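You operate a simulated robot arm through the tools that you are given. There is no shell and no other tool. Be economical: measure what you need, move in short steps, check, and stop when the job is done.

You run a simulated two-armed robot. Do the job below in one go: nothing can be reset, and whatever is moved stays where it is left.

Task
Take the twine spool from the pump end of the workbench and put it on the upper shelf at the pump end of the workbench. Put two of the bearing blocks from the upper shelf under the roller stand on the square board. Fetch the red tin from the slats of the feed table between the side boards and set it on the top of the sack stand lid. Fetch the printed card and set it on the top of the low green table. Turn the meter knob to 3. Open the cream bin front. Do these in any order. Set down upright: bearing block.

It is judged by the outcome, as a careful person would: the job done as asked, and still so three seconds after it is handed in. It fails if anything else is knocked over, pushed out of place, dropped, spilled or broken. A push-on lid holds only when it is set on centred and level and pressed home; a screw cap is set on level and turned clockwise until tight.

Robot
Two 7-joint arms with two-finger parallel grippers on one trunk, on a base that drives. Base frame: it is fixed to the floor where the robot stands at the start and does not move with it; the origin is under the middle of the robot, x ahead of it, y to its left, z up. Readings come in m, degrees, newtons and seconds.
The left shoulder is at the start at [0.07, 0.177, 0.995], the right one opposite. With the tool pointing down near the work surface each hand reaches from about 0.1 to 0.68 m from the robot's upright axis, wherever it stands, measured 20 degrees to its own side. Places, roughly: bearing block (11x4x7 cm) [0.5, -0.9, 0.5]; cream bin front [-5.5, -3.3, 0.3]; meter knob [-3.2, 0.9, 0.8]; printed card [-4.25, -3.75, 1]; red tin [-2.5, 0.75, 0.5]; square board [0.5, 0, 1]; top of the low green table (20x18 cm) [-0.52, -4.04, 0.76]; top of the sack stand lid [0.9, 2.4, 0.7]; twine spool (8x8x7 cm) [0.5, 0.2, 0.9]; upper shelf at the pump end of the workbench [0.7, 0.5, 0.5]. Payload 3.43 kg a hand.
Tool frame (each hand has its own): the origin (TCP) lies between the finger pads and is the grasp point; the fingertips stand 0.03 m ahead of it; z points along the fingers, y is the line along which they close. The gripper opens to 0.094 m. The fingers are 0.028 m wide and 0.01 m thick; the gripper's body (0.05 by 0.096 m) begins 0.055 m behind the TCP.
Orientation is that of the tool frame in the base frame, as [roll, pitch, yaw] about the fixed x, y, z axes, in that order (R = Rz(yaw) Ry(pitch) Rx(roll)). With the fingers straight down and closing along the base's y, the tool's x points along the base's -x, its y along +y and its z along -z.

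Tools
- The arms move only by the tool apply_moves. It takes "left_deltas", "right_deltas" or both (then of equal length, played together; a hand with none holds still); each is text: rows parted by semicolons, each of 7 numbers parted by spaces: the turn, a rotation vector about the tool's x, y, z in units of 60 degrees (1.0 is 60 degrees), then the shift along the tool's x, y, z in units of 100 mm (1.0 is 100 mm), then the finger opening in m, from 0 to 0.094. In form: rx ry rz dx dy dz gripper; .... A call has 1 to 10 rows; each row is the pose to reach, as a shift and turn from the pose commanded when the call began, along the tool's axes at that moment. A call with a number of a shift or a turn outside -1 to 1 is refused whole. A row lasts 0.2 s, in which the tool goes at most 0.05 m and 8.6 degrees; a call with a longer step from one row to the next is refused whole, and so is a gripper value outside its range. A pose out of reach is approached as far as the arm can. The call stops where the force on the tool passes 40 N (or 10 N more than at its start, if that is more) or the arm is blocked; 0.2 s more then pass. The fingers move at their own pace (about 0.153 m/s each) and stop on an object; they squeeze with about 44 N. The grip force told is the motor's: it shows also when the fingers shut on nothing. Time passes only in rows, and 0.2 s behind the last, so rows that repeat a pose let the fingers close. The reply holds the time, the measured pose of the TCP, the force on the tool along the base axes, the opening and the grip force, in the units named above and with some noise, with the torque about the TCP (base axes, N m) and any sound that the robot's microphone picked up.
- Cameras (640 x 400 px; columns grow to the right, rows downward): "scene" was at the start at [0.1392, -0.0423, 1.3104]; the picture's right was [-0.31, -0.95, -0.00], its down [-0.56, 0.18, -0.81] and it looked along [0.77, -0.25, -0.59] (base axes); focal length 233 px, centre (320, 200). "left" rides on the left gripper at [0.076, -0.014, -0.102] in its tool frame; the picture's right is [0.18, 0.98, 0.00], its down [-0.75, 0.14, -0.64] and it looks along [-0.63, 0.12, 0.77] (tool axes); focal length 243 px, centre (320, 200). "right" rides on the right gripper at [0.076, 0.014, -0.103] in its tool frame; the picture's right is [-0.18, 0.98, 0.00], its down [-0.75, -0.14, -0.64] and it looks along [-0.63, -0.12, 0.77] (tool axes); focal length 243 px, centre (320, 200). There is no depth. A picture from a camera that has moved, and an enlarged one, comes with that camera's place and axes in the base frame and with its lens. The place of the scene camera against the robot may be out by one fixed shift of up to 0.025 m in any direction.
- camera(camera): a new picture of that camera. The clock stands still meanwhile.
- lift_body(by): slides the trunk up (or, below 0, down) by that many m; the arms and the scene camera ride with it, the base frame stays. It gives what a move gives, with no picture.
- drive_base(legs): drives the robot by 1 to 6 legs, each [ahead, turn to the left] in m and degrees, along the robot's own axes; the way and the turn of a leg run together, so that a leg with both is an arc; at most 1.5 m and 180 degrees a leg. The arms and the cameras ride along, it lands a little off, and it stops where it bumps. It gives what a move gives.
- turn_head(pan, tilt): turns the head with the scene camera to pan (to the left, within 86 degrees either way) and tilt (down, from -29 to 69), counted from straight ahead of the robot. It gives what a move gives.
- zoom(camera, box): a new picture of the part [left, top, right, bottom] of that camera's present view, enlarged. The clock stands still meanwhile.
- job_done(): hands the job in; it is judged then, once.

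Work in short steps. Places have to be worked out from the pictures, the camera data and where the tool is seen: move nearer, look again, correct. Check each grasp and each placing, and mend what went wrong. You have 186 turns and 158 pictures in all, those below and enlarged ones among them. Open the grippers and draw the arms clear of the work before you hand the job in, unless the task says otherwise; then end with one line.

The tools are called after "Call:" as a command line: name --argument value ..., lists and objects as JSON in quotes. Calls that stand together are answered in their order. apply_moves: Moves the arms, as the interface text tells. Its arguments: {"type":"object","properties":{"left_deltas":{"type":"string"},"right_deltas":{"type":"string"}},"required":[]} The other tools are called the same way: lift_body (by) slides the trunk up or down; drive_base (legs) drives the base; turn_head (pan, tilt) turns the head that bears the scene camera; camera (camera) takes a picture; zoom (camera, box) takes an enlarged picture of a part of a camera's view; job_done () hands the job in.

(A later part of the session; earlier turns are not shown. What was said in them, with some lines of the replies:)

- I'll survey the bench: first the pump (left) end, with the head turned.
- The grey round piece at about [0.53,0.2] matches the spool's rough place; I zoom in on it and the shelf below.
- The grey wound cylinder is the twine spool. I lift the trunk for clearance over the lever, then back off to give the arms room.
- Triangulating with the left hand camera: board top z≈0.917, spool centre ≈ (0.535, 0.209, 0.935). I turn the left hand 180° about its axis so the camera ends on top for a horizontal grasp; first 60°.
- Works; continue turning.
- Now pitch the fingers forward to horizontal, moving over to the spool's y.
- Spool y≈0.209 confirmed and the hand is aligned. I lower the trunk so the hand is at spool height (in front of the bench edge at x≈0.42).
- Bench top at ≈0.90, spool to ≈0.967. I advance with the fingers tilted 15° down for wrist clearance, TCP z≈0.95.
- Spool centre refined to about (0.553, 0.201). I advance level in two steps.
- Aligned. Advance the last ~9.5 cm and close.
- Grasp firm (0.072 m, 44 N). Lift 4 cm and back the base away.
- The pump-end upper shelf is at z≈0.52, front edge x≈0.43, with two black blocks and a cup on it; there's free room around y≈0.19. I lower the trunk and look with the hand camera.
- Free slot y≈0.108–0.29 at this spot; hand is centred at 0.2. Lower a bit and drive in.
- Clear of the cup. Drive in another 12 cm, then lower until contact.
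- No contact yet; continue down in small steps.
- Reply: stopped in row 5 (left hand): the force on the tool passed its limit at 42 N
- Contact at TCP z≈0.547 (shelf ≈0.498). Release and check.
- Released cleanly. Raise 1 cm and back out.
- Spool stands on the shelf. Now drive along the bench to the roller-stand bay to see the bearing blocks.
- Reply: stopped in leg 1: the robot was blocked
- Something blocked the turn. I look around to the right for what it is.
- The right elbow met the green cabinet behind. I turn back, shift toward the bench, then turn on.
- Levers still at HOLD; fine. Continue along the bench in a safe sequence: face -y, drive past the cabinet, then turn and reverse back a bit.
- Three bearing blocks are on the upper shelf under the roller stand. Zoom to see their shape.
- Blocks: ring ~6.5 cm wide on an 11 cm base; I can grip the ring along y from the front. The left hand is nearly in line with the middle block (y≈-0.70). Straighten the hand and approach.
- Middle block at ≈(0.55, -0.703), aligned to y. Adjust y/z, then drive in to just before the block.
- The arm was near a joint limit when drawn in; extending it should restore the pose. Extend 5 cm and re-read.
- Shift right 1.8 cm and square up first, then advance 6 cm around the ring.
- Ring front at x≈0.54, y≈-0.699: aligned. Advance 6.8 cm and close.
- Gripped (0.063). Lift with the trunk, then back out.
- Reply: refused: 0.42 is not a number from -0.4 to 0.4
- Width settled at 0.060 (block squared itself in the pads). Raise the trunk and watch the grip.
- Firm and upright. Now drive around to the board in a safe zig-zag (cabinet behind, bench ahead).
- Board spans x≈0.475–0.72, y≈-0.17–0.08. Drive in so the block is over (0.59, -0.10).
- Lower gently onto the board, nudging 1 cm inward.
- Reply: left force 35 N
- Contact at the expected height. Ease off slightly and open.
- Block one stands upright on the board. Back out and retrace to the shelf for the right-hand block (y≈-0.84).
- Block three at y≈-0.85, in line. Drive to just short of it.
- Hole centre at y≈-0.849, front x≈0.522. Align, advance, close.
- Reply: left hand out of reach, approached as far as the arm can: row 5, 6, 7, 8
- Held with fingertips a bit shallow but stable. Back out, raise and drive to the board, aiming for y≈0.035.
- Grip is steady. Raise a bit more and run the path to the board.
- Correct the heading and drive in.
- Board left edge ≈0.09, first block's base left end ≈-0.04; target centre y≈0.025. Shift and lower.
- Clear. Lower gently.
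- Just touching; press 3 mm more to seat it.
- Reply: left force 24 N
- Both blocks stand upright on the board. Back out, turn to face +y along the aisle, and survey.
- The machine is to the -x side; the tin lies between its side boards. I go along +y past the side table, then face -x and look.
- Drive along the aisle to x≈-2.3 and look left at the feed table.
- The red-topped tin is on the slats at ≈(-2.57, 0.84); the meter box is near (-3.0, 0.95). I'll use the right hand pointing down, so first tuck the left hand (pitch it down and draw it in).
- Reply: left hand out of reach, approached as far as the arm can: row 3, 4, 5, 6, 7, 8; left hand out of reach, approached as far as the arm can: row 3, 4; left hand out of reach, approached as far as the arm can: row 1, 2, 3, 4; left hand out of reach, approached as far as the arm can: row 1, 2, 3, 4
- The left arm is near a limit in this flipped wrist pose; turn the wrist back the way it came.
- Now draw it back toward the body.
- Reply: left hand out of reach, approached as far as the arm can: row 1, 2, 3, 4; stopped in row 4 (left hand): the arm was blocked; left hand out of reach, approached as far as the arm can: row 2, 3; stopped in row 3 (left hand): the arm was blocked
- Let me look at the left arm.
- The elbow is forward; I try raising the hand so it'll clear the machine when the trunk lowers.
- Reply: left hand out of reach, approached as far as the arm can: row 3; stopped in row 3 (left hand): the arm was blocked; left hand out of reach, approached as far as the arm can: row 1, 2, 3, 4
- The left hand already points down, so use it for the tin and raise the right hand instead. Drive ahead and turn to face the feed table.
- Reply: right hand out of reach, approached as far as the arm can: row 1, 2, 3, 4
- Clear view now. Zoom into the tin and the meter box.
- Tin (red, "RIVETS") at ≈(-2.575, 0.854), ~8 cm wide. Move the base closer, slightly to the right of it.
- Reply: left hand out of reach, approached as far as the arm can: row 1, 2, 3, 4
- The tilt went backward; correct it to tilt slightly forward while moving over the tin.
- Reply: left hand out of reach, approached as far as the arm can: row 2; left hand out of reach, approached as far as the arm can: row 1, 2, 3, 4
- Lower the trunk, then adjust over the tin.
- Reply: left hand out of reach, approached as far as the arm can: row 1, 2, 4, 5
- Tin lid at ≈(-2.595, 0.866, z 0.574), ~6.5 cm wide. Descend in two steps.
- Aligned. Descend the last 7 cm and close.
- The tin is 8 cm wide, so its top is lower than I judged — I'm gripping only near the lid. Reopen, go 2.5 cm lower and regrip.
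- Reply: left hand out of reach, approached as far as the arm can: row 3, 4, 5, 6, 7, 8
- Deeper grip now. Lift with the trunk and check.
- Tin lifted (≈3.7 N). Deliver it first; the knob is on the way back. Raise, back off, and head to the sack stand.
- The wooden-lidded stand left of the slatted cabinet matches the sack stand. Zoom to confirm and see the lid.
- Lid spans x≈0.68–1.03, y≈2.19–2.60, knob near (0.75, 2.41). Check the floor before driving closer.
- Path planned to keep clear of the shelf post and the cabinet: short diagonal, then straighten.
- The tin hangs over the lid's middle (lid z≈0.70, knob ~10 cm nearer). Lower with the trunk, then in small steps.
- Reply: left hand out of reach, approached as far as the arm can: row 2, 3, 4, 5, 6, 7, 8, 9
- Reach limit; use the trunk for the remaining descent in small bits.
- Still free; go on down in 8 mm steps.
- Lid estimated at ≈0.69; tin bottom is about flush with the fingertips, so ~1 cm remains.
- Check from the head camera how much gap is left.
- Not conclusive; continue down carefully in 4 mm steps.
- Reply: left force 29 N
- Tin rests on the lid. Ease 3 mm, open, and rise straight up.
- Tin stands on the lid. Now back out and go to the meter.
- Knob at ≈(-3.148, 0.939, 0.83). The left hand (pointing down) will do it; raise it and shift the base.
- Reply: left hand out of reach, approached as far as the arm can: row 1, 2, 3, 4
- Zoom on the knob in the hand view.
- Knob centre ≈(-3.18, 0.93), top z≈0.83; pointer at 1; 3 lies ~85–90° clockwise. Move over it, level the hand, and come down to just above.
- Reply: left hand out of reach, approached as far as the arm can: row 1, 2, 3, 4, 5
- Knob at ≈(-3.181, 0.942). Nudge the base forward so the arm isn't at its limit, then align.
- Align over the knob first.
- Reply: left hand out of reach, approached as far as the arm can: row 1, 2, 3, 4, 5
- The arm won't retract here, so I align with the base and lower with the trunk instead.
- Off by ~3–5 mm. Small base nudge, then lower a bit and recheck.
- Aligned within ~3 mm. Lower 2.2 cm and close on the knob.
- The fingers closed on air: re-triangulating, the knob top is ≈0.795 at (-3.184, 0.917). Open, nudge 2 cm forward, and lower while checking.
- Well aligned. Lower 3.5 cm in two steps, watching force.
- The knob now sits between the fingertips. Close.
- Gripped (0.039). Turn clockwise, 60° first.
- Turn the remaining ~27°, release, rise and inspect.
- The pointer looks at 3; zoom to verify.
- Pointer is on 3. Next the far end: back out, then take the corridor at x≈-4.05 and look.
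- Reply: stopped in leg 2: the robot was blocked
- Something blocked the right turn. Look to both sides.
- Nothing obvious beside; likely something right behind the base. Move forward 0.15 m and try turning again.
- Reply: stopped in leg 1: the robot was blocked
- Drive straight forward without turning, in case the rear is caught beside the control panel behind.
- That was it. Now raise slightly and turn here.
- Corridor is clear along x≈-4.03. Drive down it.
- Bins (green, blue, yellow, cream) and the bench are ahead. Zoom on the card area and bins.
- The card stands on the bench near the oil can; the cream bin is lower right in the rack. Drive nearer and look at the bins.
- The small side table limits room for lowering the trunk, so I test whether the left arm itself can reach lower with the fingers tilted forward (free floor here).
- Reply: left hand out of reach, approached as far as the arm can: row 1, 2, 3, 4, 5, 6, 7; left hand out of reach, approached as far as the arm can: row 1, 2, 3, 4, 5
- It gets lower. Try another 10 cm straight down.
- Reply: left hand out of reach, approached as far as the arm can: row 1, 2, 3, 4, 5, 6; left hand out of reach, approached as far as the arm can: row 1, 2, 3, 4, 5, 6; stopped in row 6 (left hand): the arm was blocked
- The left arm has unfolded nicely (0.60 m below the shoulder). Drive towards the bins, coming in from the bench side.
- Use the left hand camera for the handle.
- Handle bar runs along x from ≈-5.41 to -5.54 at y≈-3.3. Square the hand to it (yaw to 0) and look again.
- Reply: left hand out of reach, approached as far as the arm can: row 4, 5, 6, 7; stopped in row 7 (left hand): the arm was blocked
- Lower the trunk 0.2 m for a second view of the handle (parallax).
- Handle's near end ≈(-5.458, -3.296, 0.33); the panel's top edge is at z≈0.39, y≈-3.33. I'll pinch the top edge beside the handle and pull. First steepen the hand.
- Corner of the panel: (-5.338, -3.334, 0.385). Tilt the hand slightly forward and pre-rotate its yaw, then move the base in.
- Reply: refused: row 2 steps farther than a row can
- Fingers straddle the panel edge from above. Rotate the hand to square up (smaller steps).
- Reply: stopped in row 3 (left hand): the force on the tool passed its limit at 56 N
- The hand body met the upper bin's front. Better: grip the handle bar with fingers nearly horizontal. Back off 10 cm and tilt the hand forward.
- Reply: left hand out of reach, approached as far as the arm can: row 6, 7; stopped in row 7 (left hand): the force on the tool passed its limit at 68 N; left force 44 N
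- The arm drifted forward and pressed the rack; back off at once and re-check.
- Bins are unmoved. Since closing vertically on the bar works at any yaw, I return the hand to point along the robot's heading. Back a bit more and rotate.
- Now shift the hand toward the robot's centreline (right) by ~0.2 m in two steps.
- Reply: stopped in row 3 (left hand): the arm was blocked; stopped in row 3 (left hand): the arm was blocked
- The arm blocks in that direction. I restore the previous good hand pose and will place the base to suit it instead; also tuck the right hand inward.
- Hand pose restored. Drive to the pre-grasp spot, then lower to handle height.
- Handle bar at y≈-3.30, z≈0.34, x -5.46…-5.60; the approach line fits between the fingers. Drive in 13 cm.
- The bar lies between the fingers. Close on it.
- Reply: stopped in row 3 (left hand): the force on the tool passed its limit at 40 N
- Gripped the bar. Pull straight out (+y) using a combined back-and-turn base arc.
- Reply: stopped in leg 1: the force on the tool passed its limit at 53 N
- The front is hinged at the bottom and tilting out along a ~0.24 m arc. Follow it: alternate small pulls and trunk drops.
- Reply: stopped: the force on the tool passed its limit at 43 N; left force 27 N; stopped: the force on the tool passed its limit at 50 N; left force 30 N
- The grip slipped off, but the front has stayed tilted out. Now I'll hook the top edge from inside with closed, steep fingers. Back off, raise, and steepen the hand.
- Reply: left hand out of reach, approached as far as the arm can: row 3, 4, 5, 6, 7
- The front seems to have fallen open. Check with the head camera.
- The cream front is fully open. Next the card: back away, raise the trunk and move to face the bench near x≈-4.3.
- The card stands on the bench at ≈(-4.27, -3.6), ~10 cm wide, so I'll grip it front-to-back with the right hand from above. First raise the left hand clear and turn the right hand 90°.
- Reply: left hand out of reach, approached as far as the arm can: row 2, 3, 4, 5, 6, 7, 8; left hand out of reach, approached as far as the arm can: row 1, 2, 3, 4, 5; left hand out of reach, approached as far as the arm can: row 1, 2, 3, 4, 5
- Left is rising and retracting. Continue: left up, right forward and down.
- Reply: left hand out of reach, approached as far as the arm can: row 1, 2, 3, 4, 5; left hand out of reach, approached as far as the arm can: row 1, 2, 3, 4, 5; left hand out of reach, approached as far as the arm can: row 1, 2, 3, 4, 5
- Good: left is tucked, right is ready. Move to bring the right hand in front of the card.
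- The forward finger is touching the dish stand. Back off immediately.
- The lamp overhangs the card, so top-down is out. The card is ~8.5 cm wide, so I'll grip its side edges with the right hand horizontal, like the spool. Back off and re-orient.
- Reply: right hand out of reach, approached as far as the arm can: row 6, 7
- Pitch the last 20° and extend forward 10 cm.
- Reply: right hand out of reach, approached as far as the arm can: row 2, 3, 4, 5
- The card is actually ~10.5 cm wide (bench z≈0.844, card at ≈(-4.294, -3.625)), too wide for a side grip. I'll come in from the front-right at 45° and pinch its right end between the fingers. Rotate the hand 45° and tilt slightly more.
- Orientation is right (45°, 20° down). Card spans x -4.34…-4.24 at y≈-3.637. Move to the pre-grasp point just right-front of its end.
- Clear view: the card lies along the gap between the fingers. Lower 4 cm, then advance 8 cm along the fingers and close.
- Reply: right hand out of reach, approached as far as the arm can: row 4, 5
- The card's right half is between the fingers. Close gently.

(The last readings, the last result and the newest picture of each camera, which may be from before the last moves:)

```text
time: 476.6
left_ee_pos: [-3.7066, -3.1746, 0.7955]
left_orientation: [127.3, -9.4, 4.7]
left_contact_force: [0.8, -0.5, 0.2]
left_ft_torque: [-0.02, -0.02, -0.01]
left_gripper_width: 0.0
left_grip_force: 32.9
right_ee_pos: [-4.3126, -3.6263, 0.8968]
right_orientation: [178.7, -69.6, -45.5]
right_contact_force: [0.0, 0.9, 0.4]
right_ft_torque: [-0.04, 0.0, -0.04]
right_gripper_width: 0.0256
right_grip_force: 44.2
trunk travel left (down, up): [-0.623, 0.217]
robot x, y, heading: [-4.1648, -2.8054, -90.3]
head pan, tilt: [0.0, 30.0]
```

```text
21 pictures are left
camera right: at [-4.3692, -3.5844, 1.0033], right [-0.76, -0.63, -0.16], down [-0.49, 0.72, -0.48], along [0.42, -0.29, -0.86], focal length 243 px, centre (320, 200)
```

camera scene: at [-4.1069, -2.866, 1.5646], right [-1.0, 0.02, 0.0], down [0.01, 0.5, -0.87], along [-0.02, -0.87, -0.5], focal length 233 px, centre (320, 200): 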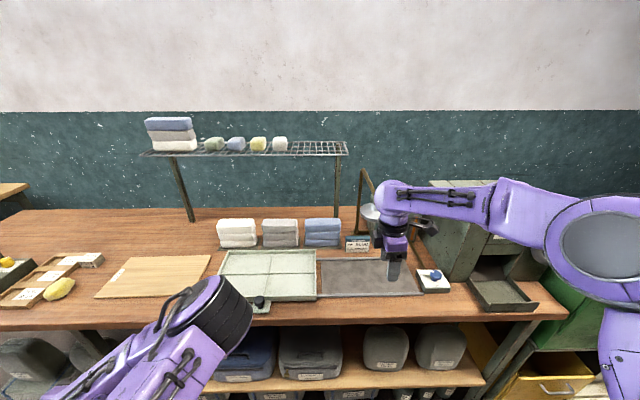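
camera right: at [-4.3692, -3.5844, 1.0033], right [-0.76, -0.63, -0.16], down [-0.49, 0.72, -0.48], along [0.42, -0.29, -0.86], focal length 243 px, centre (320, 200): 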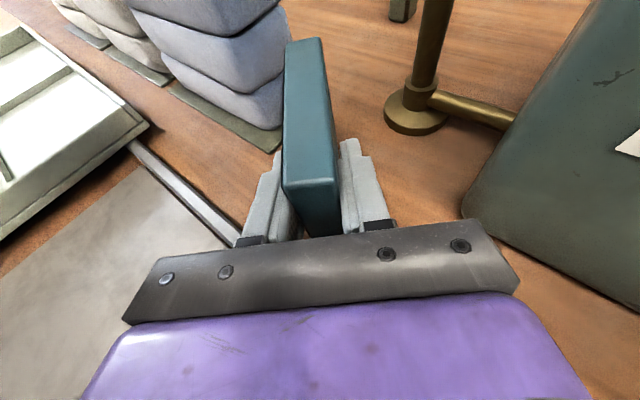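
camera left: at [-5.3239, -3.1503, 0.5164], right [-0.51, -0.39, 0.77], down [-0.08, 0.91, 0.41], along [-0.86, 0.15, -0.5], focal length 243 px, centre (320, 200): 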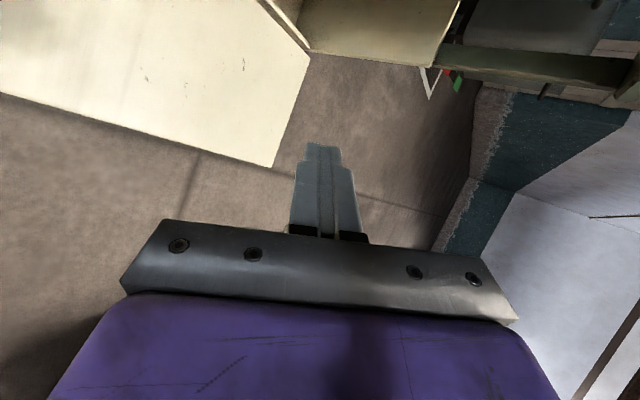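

Gripped (2.6 cm thick), card aligned with the fingers. Lift 3 cm and back out.

Call:
lift_body --by 0.03

Call:
drive_base --legs '[[-0.5, 0]]'

Call:
turn_head --pan 75 --tilt 20

Call:
camera --camera "scene"

```text
time: 477.4
left_ee_pos: [-3.7059, -3.1745, 0.8252]
left_orientation: [127.2, -9.4, 4.9]
left_contact_force: [0.2, -0.5, -1.1]
left_ft_torque: [0.02, 0.0, 0.01]
left_gripper_width: 0.0001
left_grip_force: 32.8
right_ee_pos: [-4.3122, -3.6273, 0.9263]
right_orientation: [178.7, -69.6, -45.6]
right_contact_force: [-0.3, -0.3, 0.2]
right_ft_torque: [0.01, 0.0, -0.04]
right_gripper_width: 0.0253
right_grip_force: 44.4
trunk travel left (down, up): [-0.653, 0.187]
robot x, y, heading: [-4.1614, -2.8078, -90.3]
head pan, tilt: [0.0, 30.0]
```

```text
time: 480.2
left_ee_pos: [-3.7039, -2.6808, 0.8251]
left_orientation: [127.2, -9.5, 5.1]
left_contact_force: [0.8, -0.3, 0.1]
left_ft_torque: [-0.01, -0.02, 0.01]
left_gripper_width: 0.0
left_grip_force: 33.3
right_ee_pos: [-4.3086, -3.136, 0.926]
right_orientation: [178.6, -69.6, -45.3]
right_contact_force: [-0.7, -0.1, -0.1]
right_ft_torque: [0.02, 0.02, 0.0]
right_gripper_width: 0.0255
right_grip_force: 44.3
trunk travel left (down, up): [-0.653, 0.187]
robot x, y, heading: [-4.1641, -2.3157, -89.8]
head pan, tilt: [0.0, 30.0]
```

```text
time: 481.7
left_ee_pos: [-3.7042, -2.6802, 0.826]
left_orientation: [127.3, -9.4, 5.1]
left_contact_force: [-0.5, -0.5, 0.3]
left_ft_torque: [0.0, 0.02, -0.01]
left_gripper_width: 0.0
left_grip_force: 32.8
right_ee_pos: [-4.3076, -3.1359, 0.9256]
right_orientation: [178.7, -69.6, -45.3]
right_contact_force: [0.1, -0.1, -0.6]
right_ft_torque: [-0.03, -0.02, 0.01]
right_gripper_width: 0.0256
right_grip_force: 44.0
trunk travel left (down, up): [-0.653, 0.187]
robot x, y, heading: [-4.1599, -2.3132, -90.0]
head pan, tilt: [75.0, 20.0]
```

```text
20 pictures are left
camera scene: at [-4.0665, -2.4044, 1.4139], right [-0.26, -0.97, 0.0], down [-0.33, 0.09, -0.94], along [0.91, -0.24, -0.34], focal length 233 px, centre (320, 200)
```

scene: 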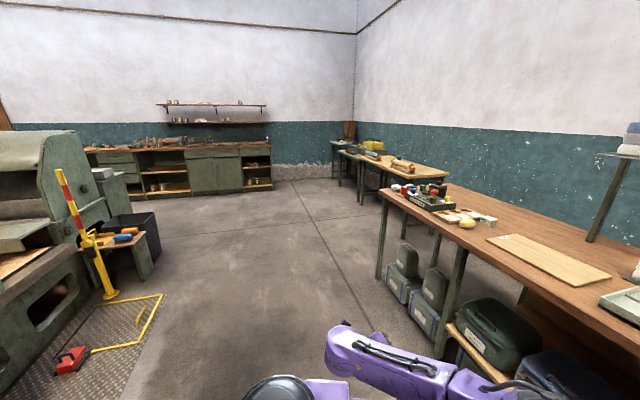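

Card held. The green table lies ahead to the right along the wall. Turn to +x and drive across the open floor.

Call:
drive_base --legs '[[0, 88], [1.5, 0], [1.3, 0], [0, -40]]'

Call:
turn_head --pan 0 --tilt 25

Call:
camera --camera "scene"

```text
time: 500.8
left_ee_pos: [-0.788, -2.4564, 0.8259]
left_orientation: [127.3, -9.4, 50.3]
left_contact_force: [0.2, 0.0, 0.2]
left_ft_torque: [0.01, -0.03, 0.02]
left_gripper_width: 0.0001
left_grip_force: 33.0
right_ee_pos: [-0.8923, -3.2063, 0.9261]
right_orientation: [178.7, -69.5, -0.2]
right_contact_force: [-0.1, -1.0, -0.4]
right_ft_torque: [0.02, 0.03, 0.02]
right_gripper_width: 0.0254
right_grip_force: 44.2
trunk travel left (down, up): [-0.653, 0.187]
robot x, y, heading: [-1.3722, -2.5231, -44.7]
head pan, tilt: [75.0, 20.0]
```

```text
time: 502.3
left_ee_pos: [-0.7879, -2.4548, 0.8248]
left_orientation: [127.3, -9.3, 50.3]
left_contact_force: [-0.2, 0.4, 0.0]
left_ft_torque: [-0.02, -0.02, -0.01]
left_gripper_width: 0.0
left_grip_force: 33.1
right_ee_pos: [-0.8919, -3.2062, 0.9261]
right_orientation: [178.6, -69.6, 0.0]
right_contact_force: [-0.8, -0.4, -0.2]
right_ft_torque: [-0.01, 0.02, 0.0]
right_gripper_width: 0.0254
right_grip_force: 44.1
trunk travel left (down, up): [-0.653, 0.187]
robot x, y, heading: [-1.3706, -2.5246, -45.0]
head pan, tilt: [0.0, 25.0]
```

```text
19 pictures are left
camera scene: at [-1.2641, -2.6391, 1.4058], right [-0.7, -0.71, 0.0], down [-0.3, 0.3, -0.91], along [0.64, -0.64, -0.42], focal length 233 px, centre (320, 200)
```

scene: 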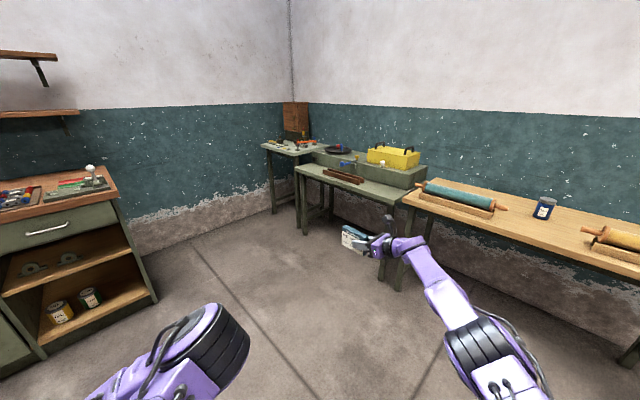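

Call:
zoom --camera "scene" --box '[250, 120, 450, 245]'

```text
3.20 times, centred on (350, 182) of scene
camera zoom: at [-1.2641, -2.6391, 1.4058], right [-0.7, -0.71, 0.0], down [-0.3, 0.3, -0.91], along [0.64, -0.64, -0.42], focal length 746 px, centre (224, 256)
```

zoom: 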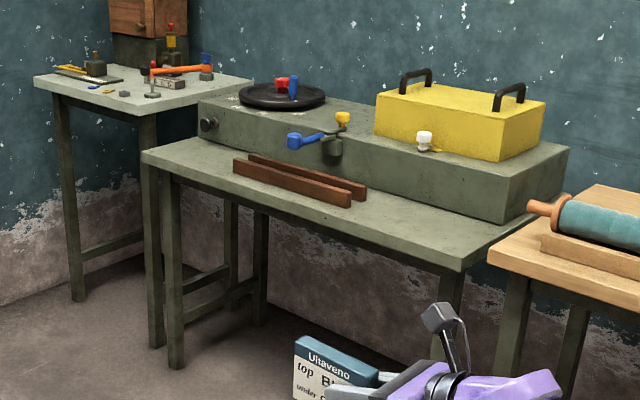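

The free spot on the low green table's front tier is around (-0.49, -4.05), z≈0.76. Drive to a pre-place position facing it.

Call:
drive_base --legs '[[0, 20.8], [1.28, 0], [0, -75.8]]'

Call:
camera --camera "right"

```text
time: 513.2
left_ee_pos: [0.2109, -3.47, 0.8257]
left_orientation: [127.3, -9.4, -3.9]
left_contact_force: [1.1, -0.3, 0.3]
left_ft_torque: [-0.01, -0.02, -0.02]
left_gripper_width: 0.0
left_grip_force: 32.7
right_ee_pos: [-0.4578, -3.8243, 0.928]
right_orientation: [178.7, -69.6, -54.3]
right_contact_force: [1.1, 0.9, -0.3]
right_ft_torque: [0.02, 0.04, -0.02]
right_gripper_width: 0.0255
right_grip_force: 44.1
trunk travel left (down, up): [-0.653, 0.187]
robot x, y, heading: [-0.1862, -3.0387, -98.9]
head pan, tilt: [0.0, 25.0]
```

```text
17 pictures are left
camera right: at [-0.5079, -3.7739, 1.034], right [-0.85, -0.51, -0.16], down [-0.38, 0.79, -0.48], along [0.37, -0.35, -0.86], focal length 243 px, centre (320, 200)
```

right: 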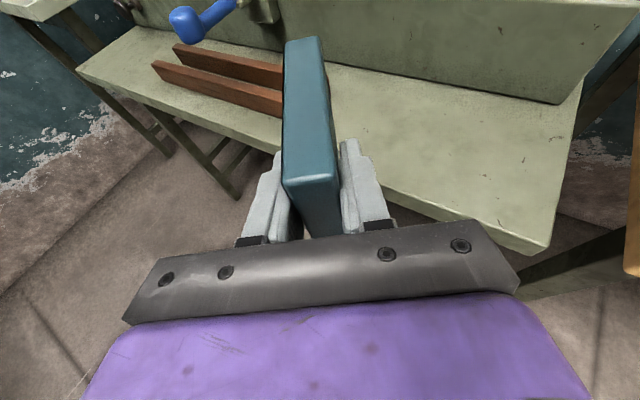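

Target area confirmed. Drive forward 20 cm, then lower.

Call:
drive_base --legs '[[0.205, 0]]'

Call:
lift_body --by -0.09

Call:
camera --camera "right"

```text
time: 514.8
left_ee_pos: [0.1783, -3.6686, 0.8255]
left_orientation: [127.4, -9.5, -3.9]
left_contact_force: [0.6, -1.9, 0.8]
left_ft_torque: [0.0, 0.0, 0.05]
left_gripper_width: 0.0
left_grip_force: 32.9
right_ee_pos: [-0.4896, -4.0228, 0.9267]
right_orientation: [178.8, -69.6, -54.5]
right_contact_force: [-0.5, -0.1, 0.2]
right_ft_torque: [0.04, -0.04, 0.03]
right_gripper_width: 0.0254
right_grip_force: 44.4
trunk travel left (down, up): [-0.653, 0.187]
robot x, y, heading: [-0.2181, -3.2345, -99.1]
head pan, tilt: [0.0, 25.0]
```

```text
time: 516.0
left_ee_pos: [0.1786, -3.6688, 0.736]
left_orientation: [127.3, -9.4, -3.9]
left_contact_force: [-0.9, 0.5, 0.1]
left_ft_torque: [0.04, 0.01, -0.03]
left_gripper_width: 0.0
left_grip_force: 33.4
right_ee_pos: [-0.4909, -4.0225, 0.8383]
right_orientation: [178.7, -69.7, -54.3]
right_contact_force: [-0.1, -0.5, -0.5]
right_ft_torque: [0.05, -0.01, -0.02]
right_gripper_width: 0.0253
right_grip_force: 44.1
trunk travel left (down, up): [-0.563, 0.277]
robot x, y, heading: [-0.2146, -3.2353, -99.1]
head pan, tilt: [0.0, 25.0]
```

```text
16 pictures are left
camera right: at [-0.5401, -3.9722, 0.9444], right [-0.85, -0.5, -0.16], down [-0.38, 0.79, -0.48], along [0.37, -0.35, -0.86], focal length 243 px, centre (320, 200)
```

right: 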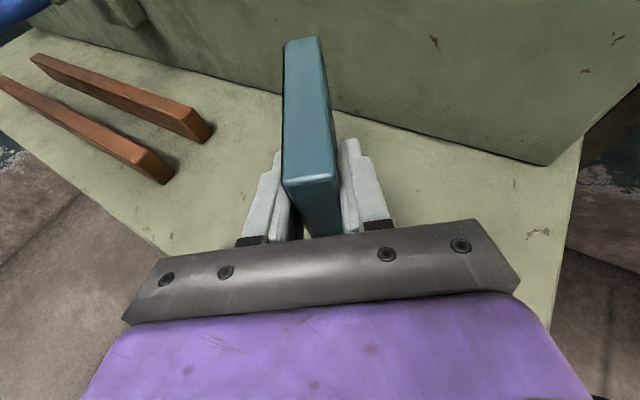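

Well placed. Lower in small steps until contact.

Call:
lift_body --by -0.018

Call:
lift_body --by -0.005

Call:
lift_body --by -0.005

```text
time: 516.7
left_ee_pos: [0.1782, -3.6685, 0.7179]
left_orientation: [127.3, -9.3, -3.9]
left_contact_force: [0.5, -0.2, -0.2]
left_ft_torque: [0.0, -0.01, -0.02]
left_gripper_width: 0.0
left_grip_force: 33.5
right_ee_pos: [-0.49, -4.0222, 0.8195]
right_orientation: [178.7, -69.6, -54.3]
right_contact_force: [0.1, -0.4, -0.8]
right_ft_torque: [-0.01, 0.01, 0.04]
right_gripper_width: 0.0254
right_grip_force: 44.2
trunk travel left (down, up): [-0.545, 0.295]
robot x, y, heading: [-0.22, -3.2365, -98.8]
head pan, tilt: [0.0, 25.0]
```

```text
time: 517.2
left_ee_pos: [0.1791, -3.669, 0.7125]
left_orientation: [127.3, -9.4, -3.9]
left_contact_force: [0.0, 0.4, 0.5]
left_ft_torque: [0.03, 0.0, 0.0]
left_gripper_width: 0.0
left_grip_force: 33.0
right_ee_pos: [-0.4908, -4.0217, 0.8134]
right_orientation: [178.7, -69.6, -54.3]
right_contact_force: [0.4, -0.2, 0.1]
right_ft_torque: [-0.01, 0.01, -0.03]
right_gripper_width: 0.0255
right_grip_force: 44.5
trunk travel left (down, up): [-0.54, 0.3]
robot x, y, heading: [-0.2157, -3.2338, -99.1]
head pan, tilt: [0.0, 25.0]
```

```text
time: 517.8
left_ee_pos: [0.179, -3.6685, 0.7068]
left_orientation: [127.3, -9.4, -3.9]
left_contact_force: [-0.6, -0.2, -0.4]
left_ft_torque: [0.01, -0.02, -0.01]
left_gripper_width: 0.0
left_grip_force: 33.4
right_ee_pos: [-0.4907, -4.0228, 0.8092]
right_orientation: [178.8, -69.7, -54.3]
right_contact_force: [0.2, 0.3, -0.1]
right_ft_torque: [0.01, 0.0, 0.0]
right_gripper_width: 0.0253
right_grip_force: 43.7
trunk travel left (down, up): [-0.535, 0.305]
robot x, y, heading: [-0.2163, -3.2346, -99.0]
head pan, tilt: [0.0, 25.0]
```

Call:
lift_body --by -0.004

Call:
lift_body --by -0.004

Call:
lift_body --by -0.004

```text
time: 518.3
left_ee_pos: [0.1795, -3.6694, 0.7034]
left_orientation: [127.3, -9.4, -3.9]
left_contact_force: [0.3, -0.5, -1.0]
left_ft_torque: [-0.01, 0.0, -0.02]
left_gripper_width: 0.0
left_grip_force: 33.4
right_ee_pos: [-0.4897, -4.0225, 0.807]
right_orientation: [178.6, -69.8, -54.2]
right_contact_force: [0.3, -1.1, 3.6]
right_ft_torque: [-0.26, -0.2, -0.07]
right_gripper_width: 0.0255
right_grip_force: 44.4
trunk travel left (down, up): [-0.531, 0.309]
robot x, y, heading: [-0.2162, -3.2309, -99.2]
head pan, tilt: [0.0, 25.0]
```

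```text
time: 518.8
left_ee_pos: [0.1781, -3.6682, 0.7003]
left_orientation: [127.2, -9.4, -3.9]
left_contact_force: [-0.2, 0.1, -0.6]
left_ft_torque: [-0.05, -0.01, 0.0]
left_gripper_width: 0.0001
left_grip_force: 32.8
right_ee_pos: [-0.4898, -4.0212, 0.8066]
right_orientation: [178.2, -69.9, -53.7]
right_contact_force: [-3.1, -5.8, 19.4]
right_ft_torque: [-0.16, 0.02, -0.01]
right_gripper_width: 0.0255
right_grip_force: 43.8
trunk travel left (down, up): [-0.527, 0.313]
robot x, y, heading: [-0.2171, -3.2341, -99.1]
head pan, tilt: [0.0, 25.0]
```

```text
time: 519.3
left_ee_pos: [0.1796, -3.6665, 0.6974]
left_orientation: [127.0, -9.3, -3.9]
left_contact_force: [0.4, 0.3, 0.5]
left_ft_torque: [0.0, 0.01, 0.01]
left_gripper_width: 0.0
left_grip_force: 32.7
right_ee_pos: [-0.49, -4.0204, 0.8062]
right_orientation: [177.4, -70.1, -53.2]
right_contact_force: [-3.8, -8.8, 33.5]
right_ft_torque: [0.24, 0.32, 0.11]
right_gripper_width: 0.0255
right_grip_force: 43.9
trunk travel left (down, up): [-0.523, 0.317]
robot x, y, heading: [-0.2191, -3.2363, -99.1]
head pan, tilt: [0.0, 25.0]
```

Firm contact. Ease 6 mm and open.

Call:
lift_body --by 0.007

Call:
apply_moves --right_deltas "0 0 0 0 0 0 0.03; 0 0 0 0 0 0 0.04; 0 0 0 0 0 0 0.055; 0 0 0 0 0 0 0.07; 0 0 0 0 0 0 0.07"

Call:
camera --camera "right"

```text
time: 519.9
left_ee_pos: [0.1785, -3.6677, 0.703]
left_orientation: [127.0, -9.4, -4.0]
left_contact_force: [0.4, -1.1, -0.1]
left_ft_torque: [-0.01, 0.0, 0.0]
left_gripper_width: 0.0003
left_grip_force: 32.8
right_ee_pos: [-0.4888, -4.0213, 0.8057]
right_orientation: [178.5, -69.7, -54.1]
right_contact_force: [-1.5, -2.4, 16.3]
right_ft_torque: [-0.63, -0.49, -0.07]
right_gripper_width: 0.0255
right_grip_force: 44.1
trunk travel left (down, up): [-0.53, 0.31]
robot x, y, heading: [-0.2158, -3.2328, -98.8]
head pan, tilt: [0.0, 25.0]
```

```text
time: 521.1
left_ee_pos: [0.179, -3.6688, 0.7025]
left_orientation: [127.3, -9.4, -3.9]
left_contact_force: [0.3, -0.7, -0.5]
left_ft_torque: [-0.02, -0.04, 0.0]
left_gripper_width: 0.0001
left_grip_force: 32.9
right_ee_pos: [-0.4905, -4.0218, 0.8041]
right_orientation: [178.7, -69.6, -54.2]
right_contact_force: [-0.2, -0.2, -0.1]
right_ft_torque: [-0.01, 0.01, -0.03]
right_gripper_width: 0.07
right_grip_force: 0.1
trunk travel left (down, up): [-0.53, 0.31]
robot x, y, heading: [-0.221, -3.2384, -98.8]
head pan, tilt: [0.0, 25.0]
```

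```text
15 pictures are left
camera right: at [-0.5402, -3.9724, 0.911], right [-0.85, -0.5, -0.16], down [-0.38, 0.79, -0.48], along [0.37, -0.35, -0.86], focal length 243 px, centre (320, 200)
```

right: 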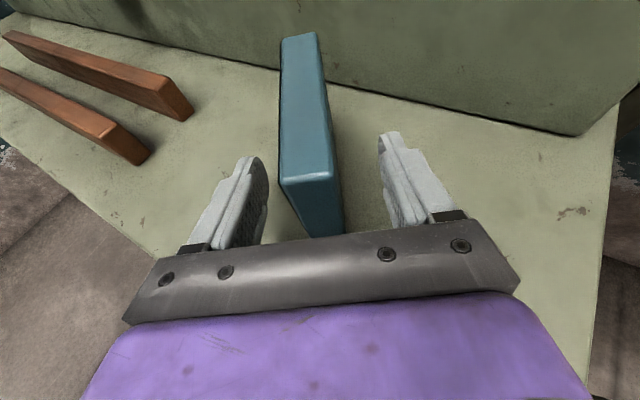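

Card stands on its own. Withdraw the hand along its own axis.

Call:
apply_moves --right_deltas "0 0 0 0 0 -0.15 0.08; 0 0 0 0 0 -0.3 0.09; 0 0 0 0 0 -0.45 0.094; 0 0 0 0 0 -0.6 0.094"

Call:
camera --camera "right"

```text
time: 522.1
left_ee_pos: [0.1786, -3.6688, 0.7028]
left_orientation: [127.4, -9.3, -3.8]
left_contact_force: [-0.1, -0.6, 0.4]
left_ft_torque: [-0.02, -0.03, 0.0]
left_gripper_width: 0.0
left_grip_force: 33.4
right_ee_pos: [-0.521, -3.975, 0.8245]
right_orientation: [178.7, -69.5, -54.3]
right_contact_force: [0.2, -0.5, -1.1]
right_ft_torque: [0.02, 0.01, 0.03]
right_gripper_width: 0.0939
right_grip_force: 0.0
trunk travel left (down, up): [-0.53, 0.31]
robot x, y, heading: [-0.2149, -3.2349, -99.2]
head pan, tilt: [0.0, 25.0]
```

```text
14 pictures are left
camera right: at [-0.5723, -3.9245, 0.9313], right [-0.85, -0.5, -0.16], down [-0.38, 0.79, -0.48], along [0.37, -0.35, -0.86], focal length 243 px, centre (320, 200)
```

right: 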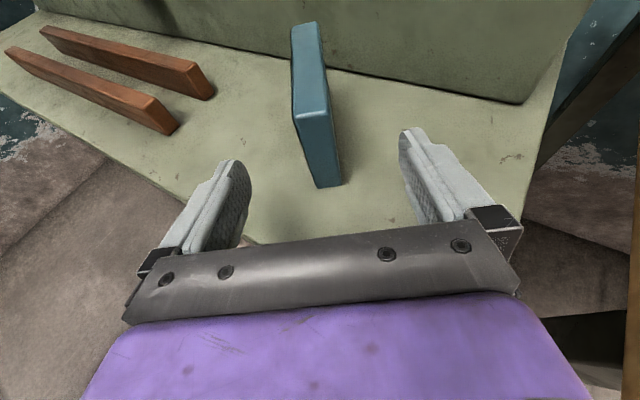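

Worked; withdraw further, then raise and back the base away.

Call:
apply_moves --right_deltas "0 0 0 0 0 -0.2 0.094; 0 0 0 0 0 -0.4 0.094; 0 0 0 0 0 -0.6 0.094; 0 0 0 0 0 -0.6 0.094"

Call:
lift_body --by 0.12

Call:
drive_base --legs '[[-0.5, 0]]'

Call:
turn_head --pan -15 --tilt 30

Call:
camera --camera "scene"

```text
time: 523.1
left_ee_pos: [0.1788, -3.6695, 0.7027]
left_orientation: [127.3, -9.4, -3.9]
left_contact_force: [0.4, -0.2, -0.2]
left_ft_torque: [0.02, -0.05, 0.0]
left_gripper_width: 0.0001
left_grip_force: 33.1
right_ee_pos: [-0.5536, -3.929, 0.8455]
right_orientation: [178.8, -69.6, -54.3]
right_contact_force: [0.7, -0.9, -0.3]
right_ft_torque: [0.0, 0.0, -0.02]
right_gripper_width: 0.094
right_grip_force: 0.0
trunk travel left (down, up): [-0.53, 0.31]
robot x, y, heading: [-0.2182, -3.2334, -98.9]
head pan, tilt: [0.0, 25.0]
```

```text
time: 524.6
left_ee_pos: [0.1774, -3.6683, 0.8222]
left_orientation: [127.3, -9.3, -3.9]
left_contact_force: [-0.1, -0.1, -0.1]
left_ft_torque: [-0.03, -0.01, 0.0]
left_gripper_width: 0.0
left_grip_force: 32.5
right_ee_pos: [-0.5534, -3.9286, 0.9656]
right_orientation: [178.7, -69.7, -54.4]
right_contact_force: [0.3, 0.0, 0.6]
right_ft_torque: [-0.02, -0.02, -0.04]
right_gripper_width: 0.0939
right_grip_force: 0.0
trunk travel left (down, up): [-0.65, 0.19]
robot x, y, heading: [-0.2158, -3.238, -99.1]
head pan, tilt: [0.0, 25.0]
```

```text
time: 527.5
left_ee_pos: [0.2573, -3.1741, 0.821]
left_orientation: [127.3, -9.4, -3.4]
left_contact_force: [0.5, -0.2, 0.3]
left_ft_torque: [-0.04, 0.03, 0.0]
left_gripper_width: 0.0002
left_grip_force: 32.9
right_ee_pos: [-0.4712, -3.4424, 0.9658]
right_orientation: [178.8, -69.6, -53.8]
right_contact_force: [-0.3, 0.6, -0.2]
right_ft_torque: [0.03, 0.02, -0.02]
right_gripper_width: 0.0943
right_grip_force: 0.1
trunk travel left (down, up): [-0.65, 0.19]
robot x, y, heading: [-0.1398, -2.742, -98.7]
head pan, tilt: [0.0, 25.0]
```

```text
time: 528.3
left_ee_pos: [0.2581, -3.1751, 0.8236]
left_orientation: [127.3, -9.4, -3.3]
left_contact_force: [-0.6, 1.2, 0.1]
left_ft_torque: [0.0, -0.01, -0.02]
left_gripper_width: 0.0001
left_grip_force: 33.7
right_ee_pos: [-0.4711, -3.4417, 0.9652]
right_orientation: [178.9, -69.6, -53.8]
right_contact_force: [0.2, -0.9, -0.4]
right_ft_torque: [0.02, 0.0, 0.03]
right_gripper_width: 0.0939
right_grip_force: 0.1
trunk travel left (down, up): [-0.65, 0.19]
robot x, y, heading: [-0.1413, -2.74, -98.8]
head pan, tilt: [-15.0, 30.0]
```

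```text
13 pictures are left
camera scene: at [-0.1791, -2.8924, 1.3948], right [-0.92, 0.4, 0.0], down [0.2, 0.46, -0.87], along [-0.34, -0.79, -0.5], focal length 233 px, centre (320, 200)
```

scene: 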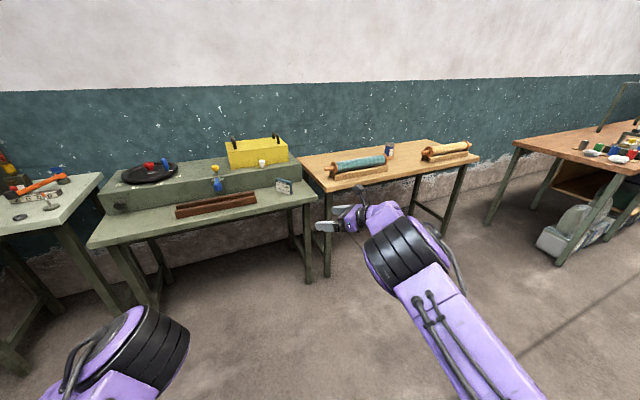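

The card stands on the low green table's top. Finally, open the left gripper too; both arms are clear of everything.

Call:
apply_moves --left_deltas "0 0 0 0 0 0 0.05; 0 0 0 0 0 0 0.09; 0 0 0 0 0 0 0.09"

Call:
zoom --camera "scene" --box '[230, 150, 350, 240]'

```text
time: 529.1
left_ee_pos: [0.2583, -3.1737, 0.8226]
left_orientation: [127.2, -9.3, -3.4]
left_contact_force: [-0.1, -0.3, -0.5]
left_ft_torque: [0.01, 0.01, 0.0]
left_gripper_width: 0.09
left_grip_force: 0.1
right_ee_pos: [-0.4717, -3.442, 0.9652]
right_orientation: [178.7, -69.6, -53.9]
right_contact_force: [-0.3, -0.4, -0.2]
right_ft_torque: [0.0, 0.01, -0.01]
right_gripper_width: 0.0941
right_grip_force: 0.2
trunk travel left (down, up): [-0.65, 0.19]
robot x, y, heading: [-0.1431, -2.7423, -98.3]
head pan, tilt: [-15.0, 30.0]
```

```text
4.44 times, centred on (290, 195) of scene
camera zoom: at [-0.1792, -2.8922, 1.3948], right [-0.92, 0.4, 0.0], down [0.2, 0.46, -0.87], along [-0.35, -0.79, -0.5], focal length 1037 px, centre (453, 222)
```

zoom: 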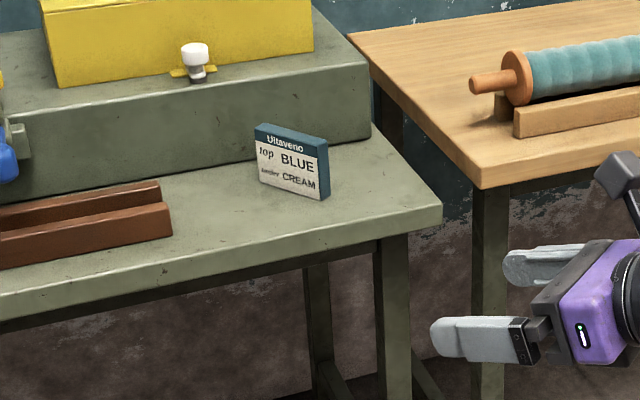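

Everything is in place; the grippers are open and clear. I hand the job in.

Call:
job_done

```text
The job is handed in.
```

All six tasks are done and the job is handed in: the spool is on the pump-end upper shelf, two bearing blocks stand upright on the board, the red tin is on the sack stand lid, the card is on the low green table, the meter knob points to 3, and the cream bin front is open. I saw no damage, but my arms bumped the green cabinet by the workbench, the upper bin front and bin rack, and the lamp over the card; I saw nothing out of place when I looked again at the cabinet, the bins and the lamp. I didn't go back to re-check the spool, the blocks or the tin before handing in.
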